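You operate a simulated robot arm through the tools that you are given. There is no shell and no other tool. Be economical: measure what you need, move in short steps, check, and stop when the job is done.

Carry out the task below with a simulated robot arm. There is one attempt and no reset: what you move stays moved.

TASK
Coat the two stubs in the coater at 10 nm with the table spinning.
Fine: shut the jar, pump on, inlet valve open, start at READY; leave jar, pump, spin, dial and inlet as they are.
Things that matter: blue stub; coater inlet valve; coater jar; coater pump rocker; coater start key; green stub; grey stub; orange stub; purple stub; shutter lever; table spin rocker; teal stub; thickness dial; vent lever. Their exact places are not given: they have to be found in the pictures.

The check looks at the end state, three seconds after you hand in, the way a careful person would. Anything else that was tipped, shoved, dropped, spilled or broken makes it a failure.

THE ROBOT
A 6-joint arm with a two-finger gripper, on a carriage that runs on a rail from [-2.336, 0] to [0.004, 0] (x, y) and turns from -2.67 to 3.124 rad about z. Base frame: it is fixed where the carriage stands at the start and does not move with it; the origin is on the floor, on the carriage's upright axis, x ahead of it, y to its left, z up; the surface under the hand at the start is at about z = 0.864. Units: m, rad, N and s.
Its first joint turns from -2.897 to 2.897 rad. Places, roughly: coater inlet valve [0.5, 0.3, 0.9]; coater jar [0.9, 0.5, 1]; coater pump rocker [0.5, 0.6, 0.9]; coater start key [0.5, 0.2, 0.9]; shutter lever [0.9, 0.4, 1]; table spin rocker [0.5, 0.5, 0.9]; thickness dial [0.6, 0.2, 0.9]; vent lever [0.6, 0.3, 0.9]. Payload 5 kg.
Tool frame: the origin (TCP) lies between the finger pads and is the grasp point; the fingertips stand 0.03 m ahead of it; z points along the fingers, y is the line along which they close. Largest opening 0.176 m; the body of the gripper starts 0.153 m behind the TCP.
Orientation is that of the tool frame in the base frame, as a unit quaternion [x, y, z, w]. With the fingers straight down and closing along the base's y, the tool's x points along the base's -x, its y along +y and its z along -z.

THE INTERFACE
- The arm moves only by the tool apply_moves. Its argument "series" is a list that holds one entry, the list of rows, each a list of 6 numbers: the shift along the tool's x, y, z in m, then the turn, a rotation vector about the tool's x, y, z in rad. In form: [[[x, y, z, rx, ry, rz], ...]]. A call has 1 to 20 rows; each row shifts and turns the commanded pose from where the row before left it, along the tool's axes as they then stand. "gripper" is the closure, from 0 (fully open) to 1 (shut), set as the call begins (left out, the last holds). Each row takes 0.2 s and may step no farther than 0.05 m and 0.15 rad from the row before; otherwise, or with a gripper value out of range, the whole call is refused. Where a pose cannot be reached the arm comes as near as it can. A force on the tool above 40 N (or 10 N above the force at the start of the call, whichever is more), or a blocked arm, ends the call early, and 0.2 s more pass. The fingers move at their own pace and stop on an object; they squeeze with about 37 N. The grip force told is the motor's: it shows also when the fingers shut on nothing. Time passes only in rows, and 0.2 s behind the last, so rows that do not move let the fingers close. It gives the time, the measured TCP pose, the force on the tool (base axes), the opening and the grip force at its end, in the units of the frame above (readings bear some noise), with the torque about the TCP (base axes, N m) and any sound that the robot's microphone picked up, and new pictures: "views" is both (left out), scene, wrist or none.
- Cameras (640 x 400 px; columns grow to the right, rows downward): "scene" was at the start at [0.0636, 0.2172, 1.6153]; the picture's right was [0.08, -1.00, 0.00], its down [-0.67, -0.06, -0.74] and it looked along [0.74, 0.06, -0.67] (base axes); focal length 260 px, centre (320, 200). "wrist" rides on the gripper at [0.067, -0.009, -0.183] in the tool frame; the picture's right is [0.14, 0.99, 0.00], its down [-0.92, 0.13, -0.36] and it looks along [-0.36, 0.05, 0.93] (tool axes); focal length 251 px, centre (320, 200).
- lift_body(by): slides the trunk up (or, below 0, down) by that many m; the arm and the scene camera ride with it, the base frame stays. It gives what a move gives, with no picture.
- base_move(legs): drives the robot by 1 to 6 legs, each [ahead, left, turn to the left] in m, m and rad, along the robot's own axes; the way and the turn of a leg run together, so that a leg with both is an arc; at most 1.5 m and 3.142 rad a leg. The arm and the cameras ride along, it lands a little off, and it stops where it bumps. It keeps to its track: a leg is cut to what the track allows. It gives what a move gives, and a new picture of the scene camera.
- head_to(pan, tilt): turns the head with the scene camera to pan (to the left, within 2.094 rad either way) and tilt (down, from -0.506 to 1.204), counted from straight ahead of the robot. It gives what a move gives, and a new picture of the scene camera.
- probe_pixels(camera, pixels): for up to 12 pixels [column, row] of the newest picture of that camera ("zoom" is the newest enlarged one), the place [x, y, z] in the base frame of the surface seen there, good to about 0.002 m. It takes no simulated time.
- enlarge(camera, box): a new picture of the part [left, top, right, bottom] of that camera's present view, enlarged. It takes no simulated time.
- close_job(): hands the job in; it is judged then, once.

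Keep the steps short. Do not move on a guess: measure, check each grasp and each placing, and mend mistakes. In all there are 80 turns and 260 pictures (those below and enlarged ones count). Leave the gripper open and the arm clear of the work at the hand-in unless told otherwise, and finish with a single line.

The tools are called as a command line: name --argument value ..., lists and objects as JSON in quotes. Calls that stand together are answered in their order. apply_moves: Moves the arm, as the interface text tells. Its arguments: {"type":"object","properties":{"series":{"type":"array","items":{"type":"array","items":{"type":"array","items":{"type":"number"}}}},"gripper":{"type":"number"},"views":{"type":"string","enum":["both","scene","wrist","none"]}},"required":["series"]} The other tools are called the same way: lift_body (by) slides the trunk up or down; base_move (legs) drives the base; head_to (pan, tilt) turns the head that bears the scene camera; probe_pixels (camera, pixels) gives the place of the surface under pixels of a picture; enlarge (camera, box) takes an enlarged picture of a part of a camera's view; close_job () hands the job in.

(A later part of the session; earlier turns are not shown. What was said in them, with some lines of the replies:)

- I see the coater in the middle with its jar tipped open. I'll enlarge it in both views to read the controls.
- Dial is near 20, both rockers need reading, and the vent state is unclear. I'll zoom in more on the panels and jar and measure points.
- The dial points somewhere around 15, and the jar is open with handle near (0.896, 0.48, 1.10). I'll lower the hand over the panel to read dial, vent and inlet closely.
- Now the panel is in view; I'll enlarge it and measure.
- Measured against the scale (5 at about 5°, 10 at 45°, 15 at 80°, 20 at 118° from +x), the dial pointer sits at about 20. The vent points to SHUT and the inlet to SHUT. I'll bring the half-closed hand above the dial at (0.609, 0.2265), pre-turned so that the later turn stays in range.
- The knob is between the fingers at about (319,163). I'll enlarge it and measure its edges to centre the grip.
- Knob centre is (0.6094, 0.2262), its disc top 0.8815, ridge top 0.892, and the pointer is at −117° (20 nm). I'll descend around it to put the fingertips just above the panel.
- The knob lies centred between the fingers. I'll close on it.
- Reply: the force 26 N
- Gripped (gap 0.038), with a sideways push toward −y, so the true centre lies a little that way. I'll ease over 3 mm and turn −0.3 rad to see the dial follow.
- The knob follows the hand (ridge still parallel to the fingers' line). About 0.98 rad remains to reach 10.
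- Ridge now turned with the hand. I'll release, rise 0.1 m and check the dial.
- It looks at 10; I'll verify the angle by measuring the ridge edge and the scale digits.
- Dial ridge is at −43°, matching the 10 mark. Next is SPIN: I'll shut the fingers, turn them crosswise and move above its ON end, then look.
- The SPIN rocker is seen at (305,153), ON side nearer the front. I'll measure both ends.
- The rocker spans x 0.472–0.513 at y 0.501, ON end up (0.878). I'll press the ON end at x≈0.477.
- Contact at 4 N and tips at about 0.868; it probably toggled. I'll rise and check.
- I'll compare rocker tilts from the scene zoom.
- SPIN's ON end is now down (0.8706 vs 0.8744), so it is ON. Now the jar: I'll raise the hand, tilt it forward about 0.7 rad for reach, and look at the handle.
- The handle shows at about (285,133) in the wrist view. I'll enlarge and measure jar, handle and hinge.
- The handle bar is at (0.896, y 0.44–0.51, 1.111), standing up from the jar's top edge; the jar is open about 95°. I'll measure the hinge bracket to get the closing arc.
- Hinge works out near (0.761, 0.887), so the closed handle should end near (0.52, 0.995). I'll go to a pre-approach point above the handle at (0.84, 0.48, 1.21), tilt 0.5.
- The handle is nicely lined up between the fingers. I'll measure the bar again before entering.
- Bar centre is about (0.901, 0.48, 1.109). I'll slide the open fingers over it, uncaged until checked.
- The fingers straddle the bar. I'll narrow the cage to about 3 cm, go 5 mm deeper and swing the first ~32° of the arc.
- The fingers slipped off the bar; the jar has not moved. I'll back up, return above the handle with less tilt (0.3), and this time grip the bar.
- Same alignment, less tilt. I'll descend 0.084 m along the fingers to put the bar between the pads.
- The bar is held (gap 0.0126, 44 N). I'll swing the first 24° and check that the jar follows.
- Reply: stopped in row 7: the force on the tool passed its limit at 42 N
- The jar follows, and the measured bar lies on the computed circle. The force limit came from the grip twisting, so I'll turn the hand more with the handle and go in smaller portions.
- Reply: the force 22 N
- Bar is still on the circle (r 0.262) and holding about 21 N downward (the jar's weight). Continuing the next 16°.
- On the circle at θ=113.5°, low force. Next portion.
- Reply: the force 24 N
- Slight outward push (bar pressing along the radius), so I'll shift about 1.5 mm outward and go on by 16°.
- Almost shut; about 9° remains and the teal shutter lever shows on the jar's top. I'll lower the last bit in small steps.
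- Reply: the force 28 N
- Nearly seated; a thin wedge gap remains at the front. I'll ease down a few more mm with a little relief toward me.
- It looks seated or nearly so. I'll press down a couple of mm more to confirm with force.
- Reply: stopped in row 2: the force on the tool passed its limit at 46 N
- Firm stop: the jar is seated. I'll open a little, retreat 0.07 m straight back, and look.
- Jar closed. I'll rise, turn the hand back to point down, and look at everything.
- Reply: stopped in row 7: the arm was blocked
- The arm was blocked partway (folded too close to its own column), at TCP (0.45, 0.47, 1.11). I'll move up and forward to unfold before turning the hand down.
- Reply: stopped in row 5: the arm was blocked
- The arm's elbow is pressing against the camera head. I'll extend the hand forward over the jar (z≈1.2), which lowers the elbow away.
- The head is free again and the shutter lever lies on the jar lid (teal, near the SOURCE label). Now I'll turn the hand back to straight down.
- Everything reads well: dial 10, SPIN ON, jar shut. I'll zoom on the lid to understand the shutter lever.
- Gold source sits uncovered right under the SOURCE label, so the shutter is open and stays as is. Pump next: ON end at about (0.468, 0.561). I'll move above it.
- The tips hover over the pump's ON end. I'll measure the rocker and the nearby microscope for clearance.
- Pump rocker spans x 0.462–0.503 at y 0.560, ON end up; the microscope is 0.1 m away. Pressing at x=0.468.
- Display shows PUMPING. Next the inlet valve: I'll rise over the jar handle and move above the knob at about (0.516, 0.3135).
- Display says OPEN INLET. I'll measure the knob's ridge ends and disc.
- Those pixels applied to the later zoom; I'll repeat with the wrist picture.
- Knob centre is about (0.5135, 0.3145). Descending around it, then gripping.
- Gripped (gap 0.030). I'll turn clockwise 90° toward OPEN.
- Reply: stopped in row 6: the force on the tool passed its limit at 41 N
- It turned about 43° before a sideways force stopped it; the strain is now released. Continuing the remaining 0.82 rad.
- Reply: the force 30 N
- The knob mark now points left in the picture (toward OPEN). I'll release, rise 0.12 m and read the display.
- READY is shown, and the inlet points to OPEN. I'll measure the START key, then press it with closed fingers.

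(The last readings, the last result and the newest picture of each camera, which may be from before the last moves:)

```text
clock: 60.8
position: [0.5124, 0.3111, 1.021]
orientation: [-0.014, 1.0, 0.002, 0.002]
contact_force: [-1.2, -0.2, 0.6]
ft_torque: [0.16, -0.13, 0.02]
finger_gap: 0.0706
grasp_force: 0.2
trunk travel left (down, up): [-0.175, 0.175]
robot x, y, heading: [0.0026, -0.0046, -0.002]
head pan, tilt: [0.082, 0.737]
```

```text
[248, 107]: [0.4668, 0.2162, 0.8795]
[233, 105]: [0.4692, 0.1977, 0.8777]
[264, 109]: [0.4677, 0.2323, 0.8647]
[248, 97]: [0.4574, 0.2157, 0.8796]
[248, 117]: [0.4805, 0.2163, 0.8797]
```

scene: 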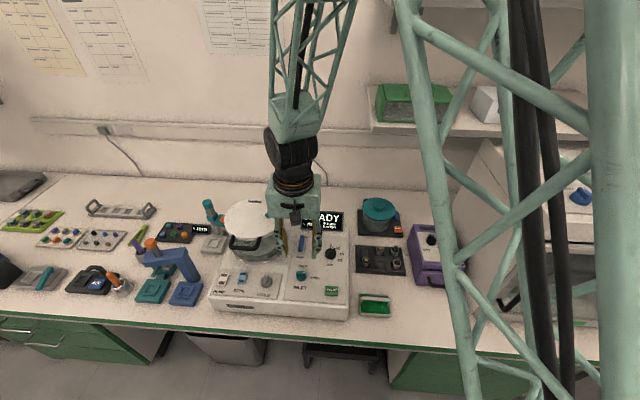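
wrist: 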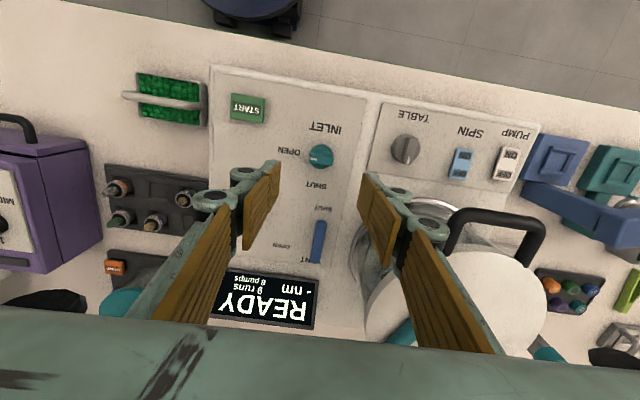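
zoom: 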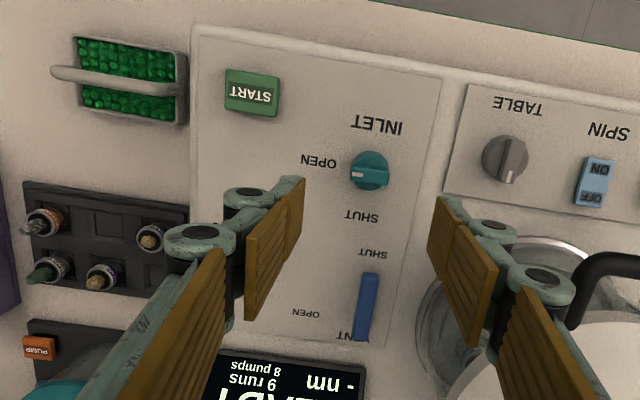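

START's centre is about (0.468, 0.214), top 0.8796. I'll close the fingers, move over it, press gently and rise.

apply_moves --series '[[[0.0148, -0.0327, 0.01, 0, 0, 0], [0.0148, -0.0327, 0.01, 0, 0, 0], [0.0148, -0.0327, 0.01, 0, 0, 0], [0, 0, 0.03, 0, 0, 0], [0, 0, 0.03, 0, 0, 0], [0, 0, 0.015, 0, 0, 0], [0, 0, 0, 0, 0, 0]]]' --gripper 1 --views "wrist"

```text
clock: 62.4
position: [0.4713, 0.2116, 0.9139]
orientation: [-0.014, 1.0, 0.0, 0.002]
contact_force: [0.3, -0.3, -0.1]
ft_torque: [-0.02, -0.02, 0.01]
finger_gap: 0.0
grasp_force: 37.0
trunk travel left (down, up): [-0.175, 0.175]
robot x, y, heading: [-0.0001, 0.0009, -0.005]
head pan, tilt: [0.082, 0.737]
```

wrist: 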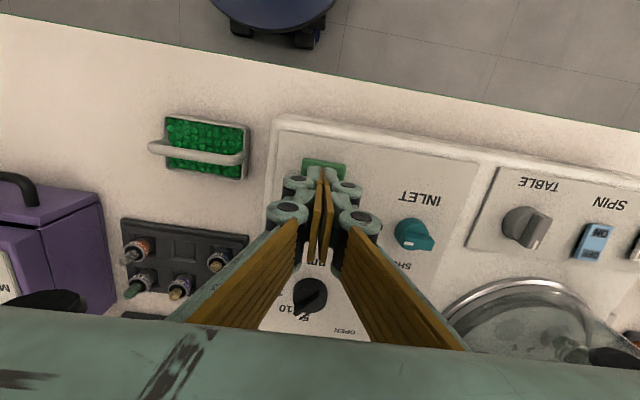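

The tips are just above the START key. Pressing a few mm and coming up.

apply_moves --series '[[[0.002, 0.001, 0.005, 0, 0, 0], [0, 0, 0.004, 0, 0, 0], [0, 0, 0.003, 0, 0, 0], [0, 0, 0, 0, 0, 0], [0, 0, -0.03, 0, 0, 0], [0, 0, -0.035, 0, 0, 0], [0, 0, -0.035, 0, 0, 0], [0, 0, 0, 0, 0, 0]]]' --views "both"

enlarge --camera "scene" --box '[195, 180, 355, 310]'

```text
clock: 64.2
position: [0.4709, 0.2136, 1.0014]
orientation: [-0.015, 1.0, 0.0, 0.001]
contact_force: [-0.5, -1.0, 0.8]
ft_torque: [0.12, -0.11, -0.01]
finger_gap: 0.0
grasp_force: 45.1
trunk travel left (down, up): [-0.175, 0.175]
robot x, y, heading: [-0.0022, 0.0002, 0.001]
head pan, tilt: [0.082, 0.737]
heard: click
```

scene: 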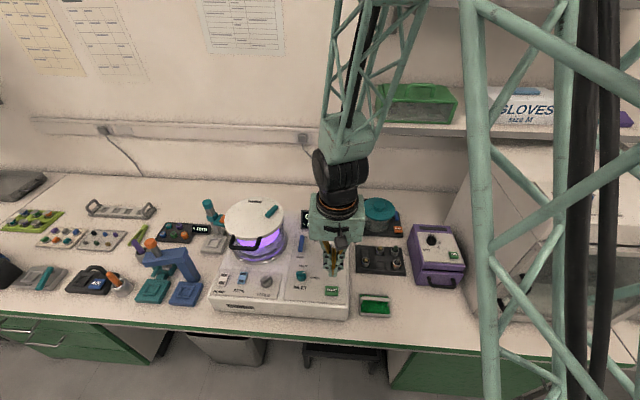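
wrist: 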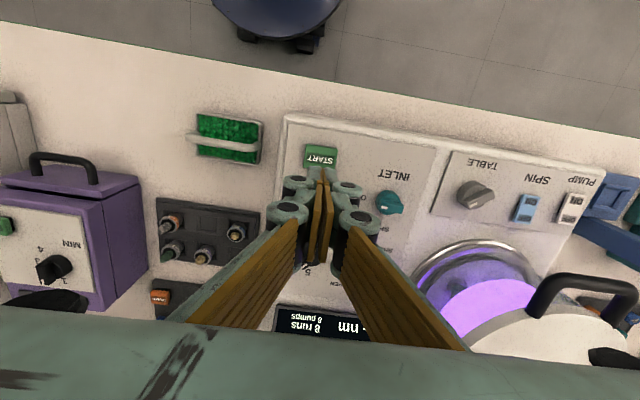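

```text
3.08 times, centred on (275, 245) of scene
```

zoom: 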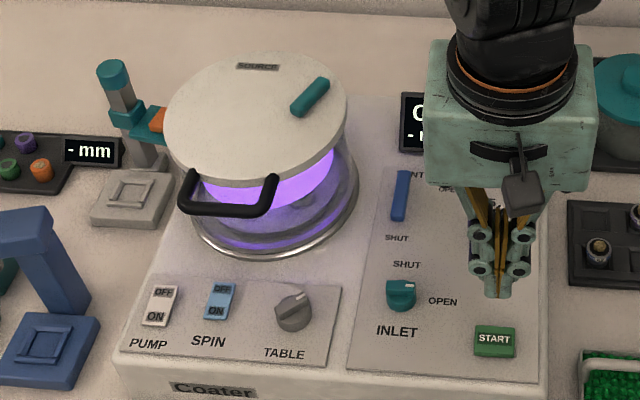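

Plasma glows, the run started and the table is turning. I'll withdraw to the starting pose and open the gripper while it runs.

apply_moves --series '[[[0, 0, -0.045, 0, 0, 0], [0, 0, -0.045, 0, 0, 0], [0, 0, -0.045, 0, 0, 0], [0, 0, -0.045, 0, 0, 0], [-0.038, 0.03, -0.024, 0, 0, 0], [-0.038, 0.03, -0.024, 0, 0, 0], [-0.038, 0.03, -0.024, 0, 0, 0], [-0.038, 0.03, -0.024, 0, 0, 0], [-0.038, 0.03, -0.024, 0, 0, 0], [0, 0, 0, 0, 0, 0], [0, 0, 0, 0, 0, 0]]]' --gripper 0 --views "scene"

enlarge --camera "scene" --box '[195, 180, 355, 310]'

```text
refused: row 5 steps farther than a row can; nothing moved
```

```text
3.08 times, centred on (275, 245) of scene
```

zoom: 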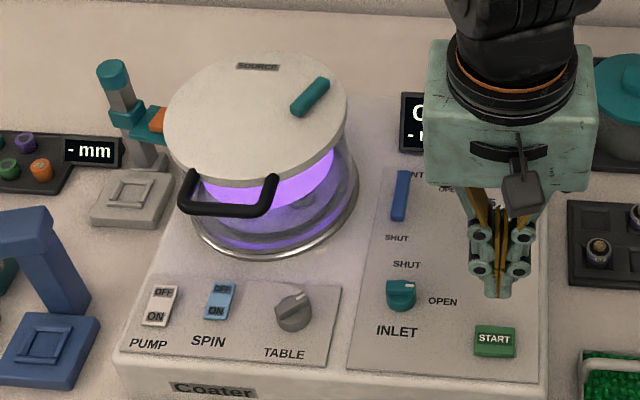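

One row was too long; I'll repeat with shorter steps.

apply_moves --series '[[[0, 0, -0.045, 0, 0, 0], [0, 0, -0.045, 0, 0, 0], [0, 0, -0.045, 0, 0, 0], [0, 0, -0.045, 0, 0, 0], [-0.03, 0.025, -0.02, 0, 0, 0], [-0.03, 0.025, -0.02, 0, 0, 0], [-0.03, 0.025, -0.02, 0, 0, 0], [-0.03, 0.025, -0.02, 0, 0, 0], [-0.03, 0.025, -0.02, 0, 0, 0], [-0.03, 0.025, -0.02, 0, 0, 0], [0, 0, 0, 0, 0, 0], [0, 0, 0, 0, 0, 0]]]' --gripper 0 --views "scene"

enlarge --camera "scene" --box '[195, 180, 355, 310]'

```text
clock: 66.8
position: [0.6426, 0.3686, 1.3043]
orientation: [-0.013, 1.0, 0.001, 0.002]
contact_force: [-0.6, 0.0, 1.3]
ft_torque: [0.1, -0.12, 0.0]
finger_gap: 0.1761
grasp_force: 0.0
trunk travel left (down, up): [-0.175, 0.175]
robot x, y, heading: [-0.0014, 0.0022, -0.003]
head pan, tilt: [0.082, 0.737]
```

scene: 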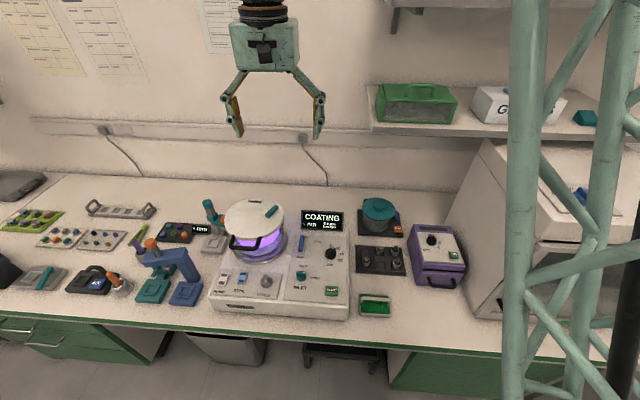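

```text
3.08 times, centred on (275, 245) of scene
```

zoom: 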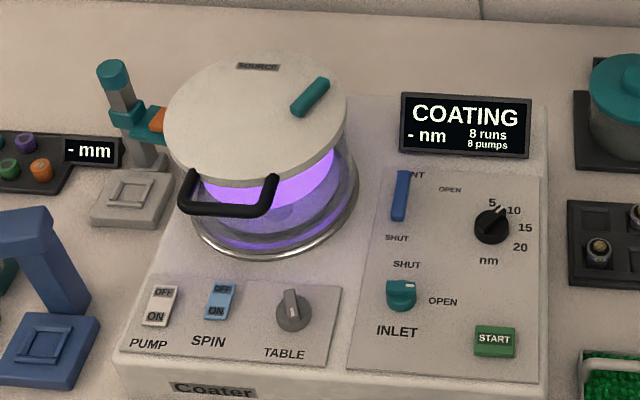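

Display reads COATING. I'll wait in place.

apply_moves --series '[[[0, 0, 0, 0, 0, 0], [0, 0, 0, 0, 0, 0], [0, 0, 0, 0, 0, 0], [0, 0, 0, 0, 0, 0], [0, 0, 0, 0, 0, 0], [0, 0, 0, 0, 0, 0], [0, 0, 0, 0, 0, 0], [0, 0, 0, 0, 0, 0], [0, 0, 0, 0, 0, 0], [0, 0, 0, 0, 0, 0], [0, 0, 0, 0, 0, 0], [0, 0, 0, 0, 0, 0], [0, 0, 0, 0, 0, 0], [0, 0, 0, 0, 0, 0], [0, 0, 0, 0, 0, 0], [0, 0, 0, 0, 0, 0], [0, 0, 0, 0, 0, 0], [0, 0, 0, 0, 0, 0], [0, 0, 0, 0, 0, 0], [0, 0, 0, 0, 0, 0]]]' --views "both"

enlarge --camera "scene" --box '[195, 180, 355, 310]'

```text
clock: 71.0
position: [0.6419, 0.3702, 1.3031]
orientation: [-0.015, 1.0, 0.001, 0.003]
contact_force: [-0.4, 0.5, -0.5]
ft_torque: [-0.02, 0.0, -0.03]
finger_gap: 0.1759
grasp_force: 0.1
trunk travel left (down, up): [-0.175, 0.175]
robot x, y, heading: [-0.001, 0.005, 0.001]
head pan, tilt: [0.082, 0.737]
```

scene: 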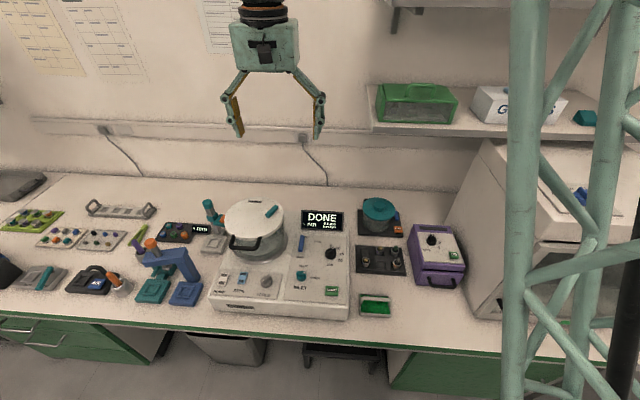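
wrist: 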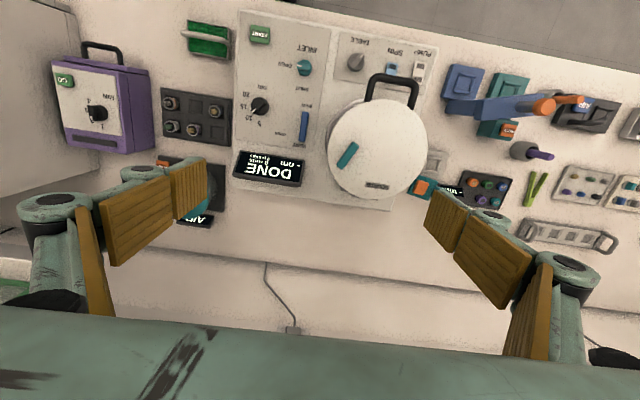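

```text
3.08 times, centred on (275, 245) of scene
```

zoom: 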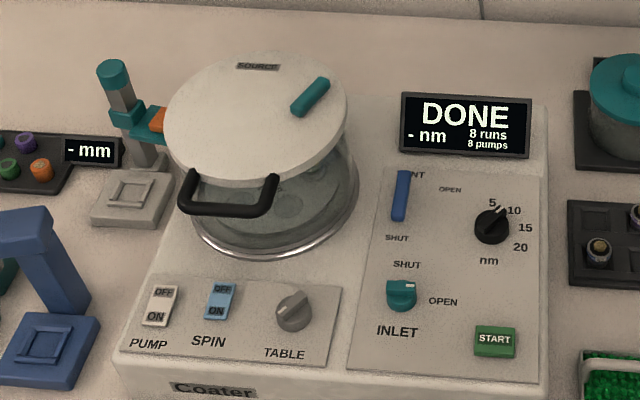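

DONE, but the nm field shows "-". I'll inspect the stubs through the glass to verify the coating.

enlarge --camera "scene" --box '[225, 225, 295, 270]'

enlarge --camera "scene" --box '[295, 205, 355, 240]'

```text
8.89 times, centred on (260, 248) of scene
```

zoom: 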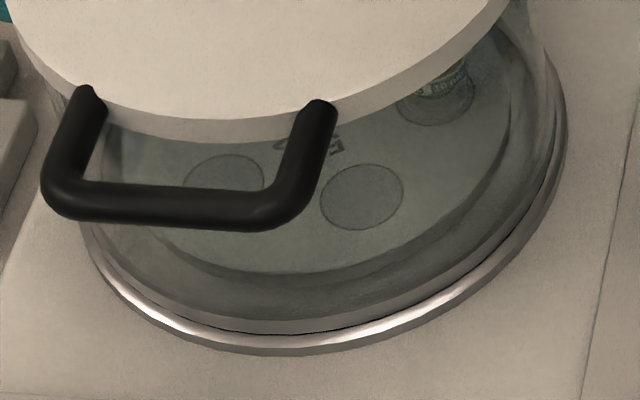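

```text
10.67 times, centred on (325, 222) of scene
```

zoom: 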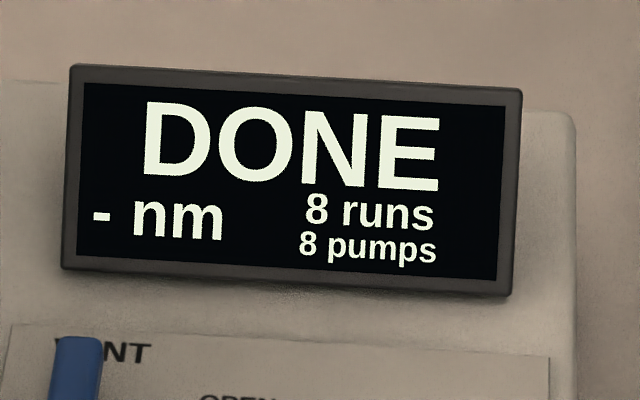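

The stubs are hidden behind the lid edge from here. I'll bring the wrist camera to the jar's right side to look in; first reorient up high.

apply_moves --series '[[[-0.014, -0.035, 0.025, 0, 0, 0], [-0.014, -0.035, 0.025, 0, 0, 0], [0, 0, 0, 0, 0, -0.1428], [0, 0, 0, 0, 0, -0.1428], [0, 0, 0, 0, 0, -0.1428], [0, 0, 0, 0, 0, -0.1428], [0, 0, 0, 0, 0, -0.1428], [0, 0, 0, 0, 0, -0.1428], [0, 0, 0, 0, 0, -0.1428], [0, 0, 0, 0, 0, -0.1428], [0, 0, 0, 0, 0, -0.1428], [0, 0, 0, 0, 0, -0.1428], [0, 0, 0, 0, 0, -0.1428], [0, 0, 0, 0, -0.15, 0], [0, 0, 0, 0, -0.15, 0], [0, 0, 0, 0, -0.15, 0], [0, 0, 0, 0, -0.15, 0], [0, 0, 0, 0, 0, 0]]]' --views "wrist"

enlarge --camera "wrist" --box '[220, 20, 420, 230]'

```text
clock: 74.8
position: [0.674, 0.2999, 1.253]
orientation: [0.684, -0.666, -0.211, -0.21]
contact_force: [0.3, -1.3, -0.8]
ft_torque: [0.19, 0.06, 0.04]
finger_gap: 0.1764
grasp_force: 0.0
trunk travel left (down, up): [-0.175, 0.175]
robot x, y, heading: [-0.0039, -0.002, 0.001]
head pan, tilt: [0.082, 0.737]
```

wrist: 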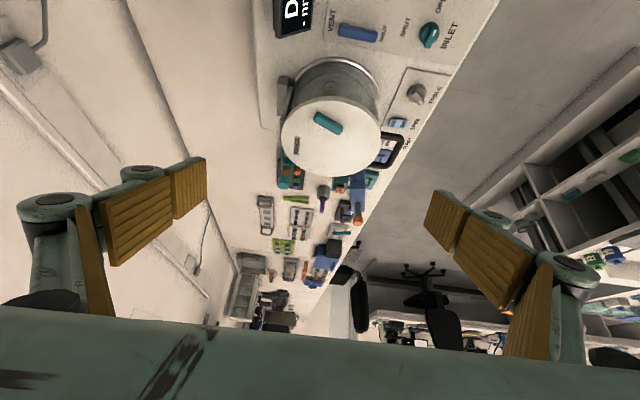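

```text
1.90 times, centred on (320, 125) of wrist
```

zoom: 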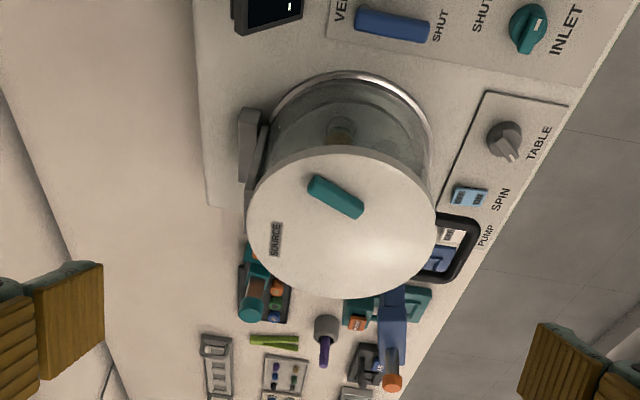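

A good angle; I'll lower 0.2 m to look under the lid.

apply_moves --series '[[[0.0226, 0, 0.033, 0, 0, 0], [0.0226, 0, 0.033, 0, 0, 0], [0.0226, 0, 0.033, 0, 0, 0], [0.0226, 0, 0.033, 0, 0, 0], [0.0226, 0, 0.033, 0, 0, 0], [0, 0, 0, 0, 0, 0]]]' --views "wrist"

enlarge --camera "wrist" --box '[250, 20, 430, 160]'

```text
clock: 76.2
position: [0.6735, 0.3004, 1.0475]
orientation: [0.685, -0.666, -0.21, -0.207]
contact_force: [-0.2, 0.6, -1.3]
ft_torque: [0.06, 0.07, 0.07]
finger_gap: 0.1759
grasp_force: 0.1
trunk travel left (down, up): [-0.175, 0.175]
robot x, y, heading: [-0.0, 0.0026, -0.004]
head pan, tilt: [0.082, 0.737]
```

wrist: 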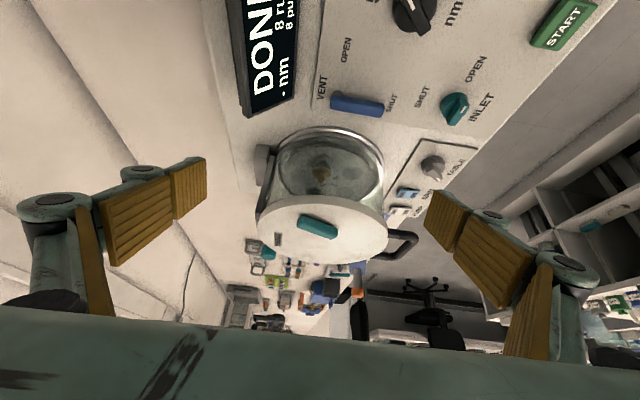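

```text
2.86 times, centred on (340, 90) of wrist
```

zoom: 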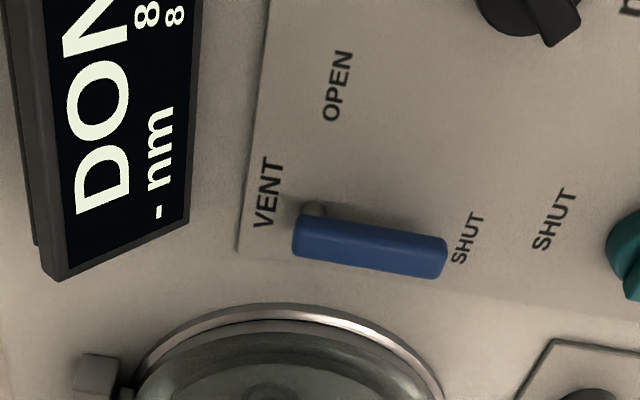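

enlarge --camera "wrist" --box '[260, 125, 395, 215]'

```text
4.44 times, centred on (328, 170) of wrist
```

zoom: 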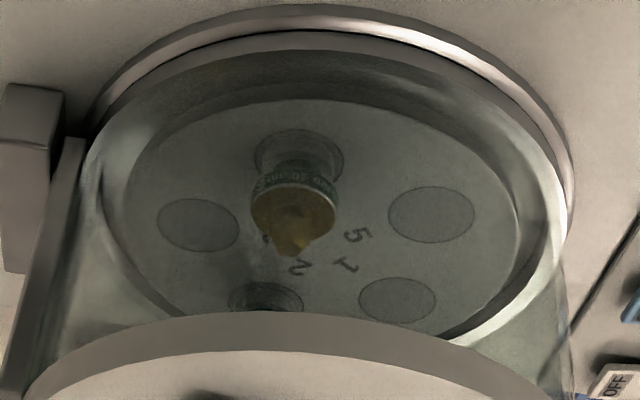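

The green stub's specimen is now gold, so the coating took and the shutter was open. I'll retreat upward, gripper open, and take a last look.

apply_moves --series '[[[-0.0226, 0, -0.033, 0, 0, 0], [-0.0226, 0, -0.033, 0, 0, 0], [-0.0226, 0, -0.033, 0, 0, 0], [-0.0226, 0, -0.033, 0, 0, 0], [-0.0226, 0, -0.033, 0, 0, 0], [-0.0226, 0, -0.033, 0, 0, 0], [0, 0, 0, 0, 0, 0]]]' --views "scene"

enlarge --camera "scene" --box '[195, 180, 355, 310]'

```text
clock: 77.8
position: [0.6736, 0.3004, 1.292]
orientation: [0.685, -0.666, -0.21, -0.208]
contact_force: [-0.6, -0.1, 1.0]
ft_torque: [-0.04, -0.08, -0.03]
finger_gap: 0.1758
grasp_force: 0.1
trunk travel left (down, up): [-0.175, 0.175]
robot x, y, heading: [0.001, -0.001, -0.006]
head pan, tilt: [0.082, 0.737]
```

scene: 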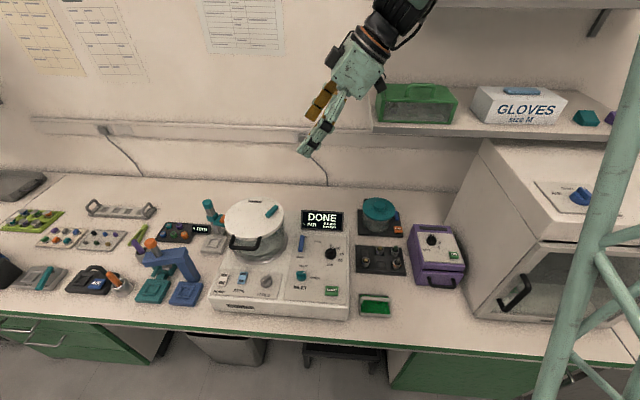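

```text
3.08 times, centred on (275, 245) of scene
```

zoom: 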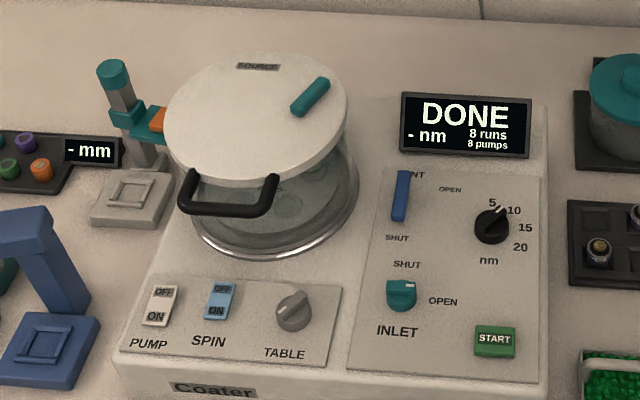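

The display reads DONE with the jar shut, pump and spin ON, dial at 10 and inlet OPEN. Nothing else is disturbed and the arm is clear. Handing in.

close_job

```text
The job is handed in.
```

The coater ran once at 10 nm with the table spinning and shows DONE; the green stub came out gold, the other was hidden by the lid, and jar, pump, spin, dial and inlet are left as set.
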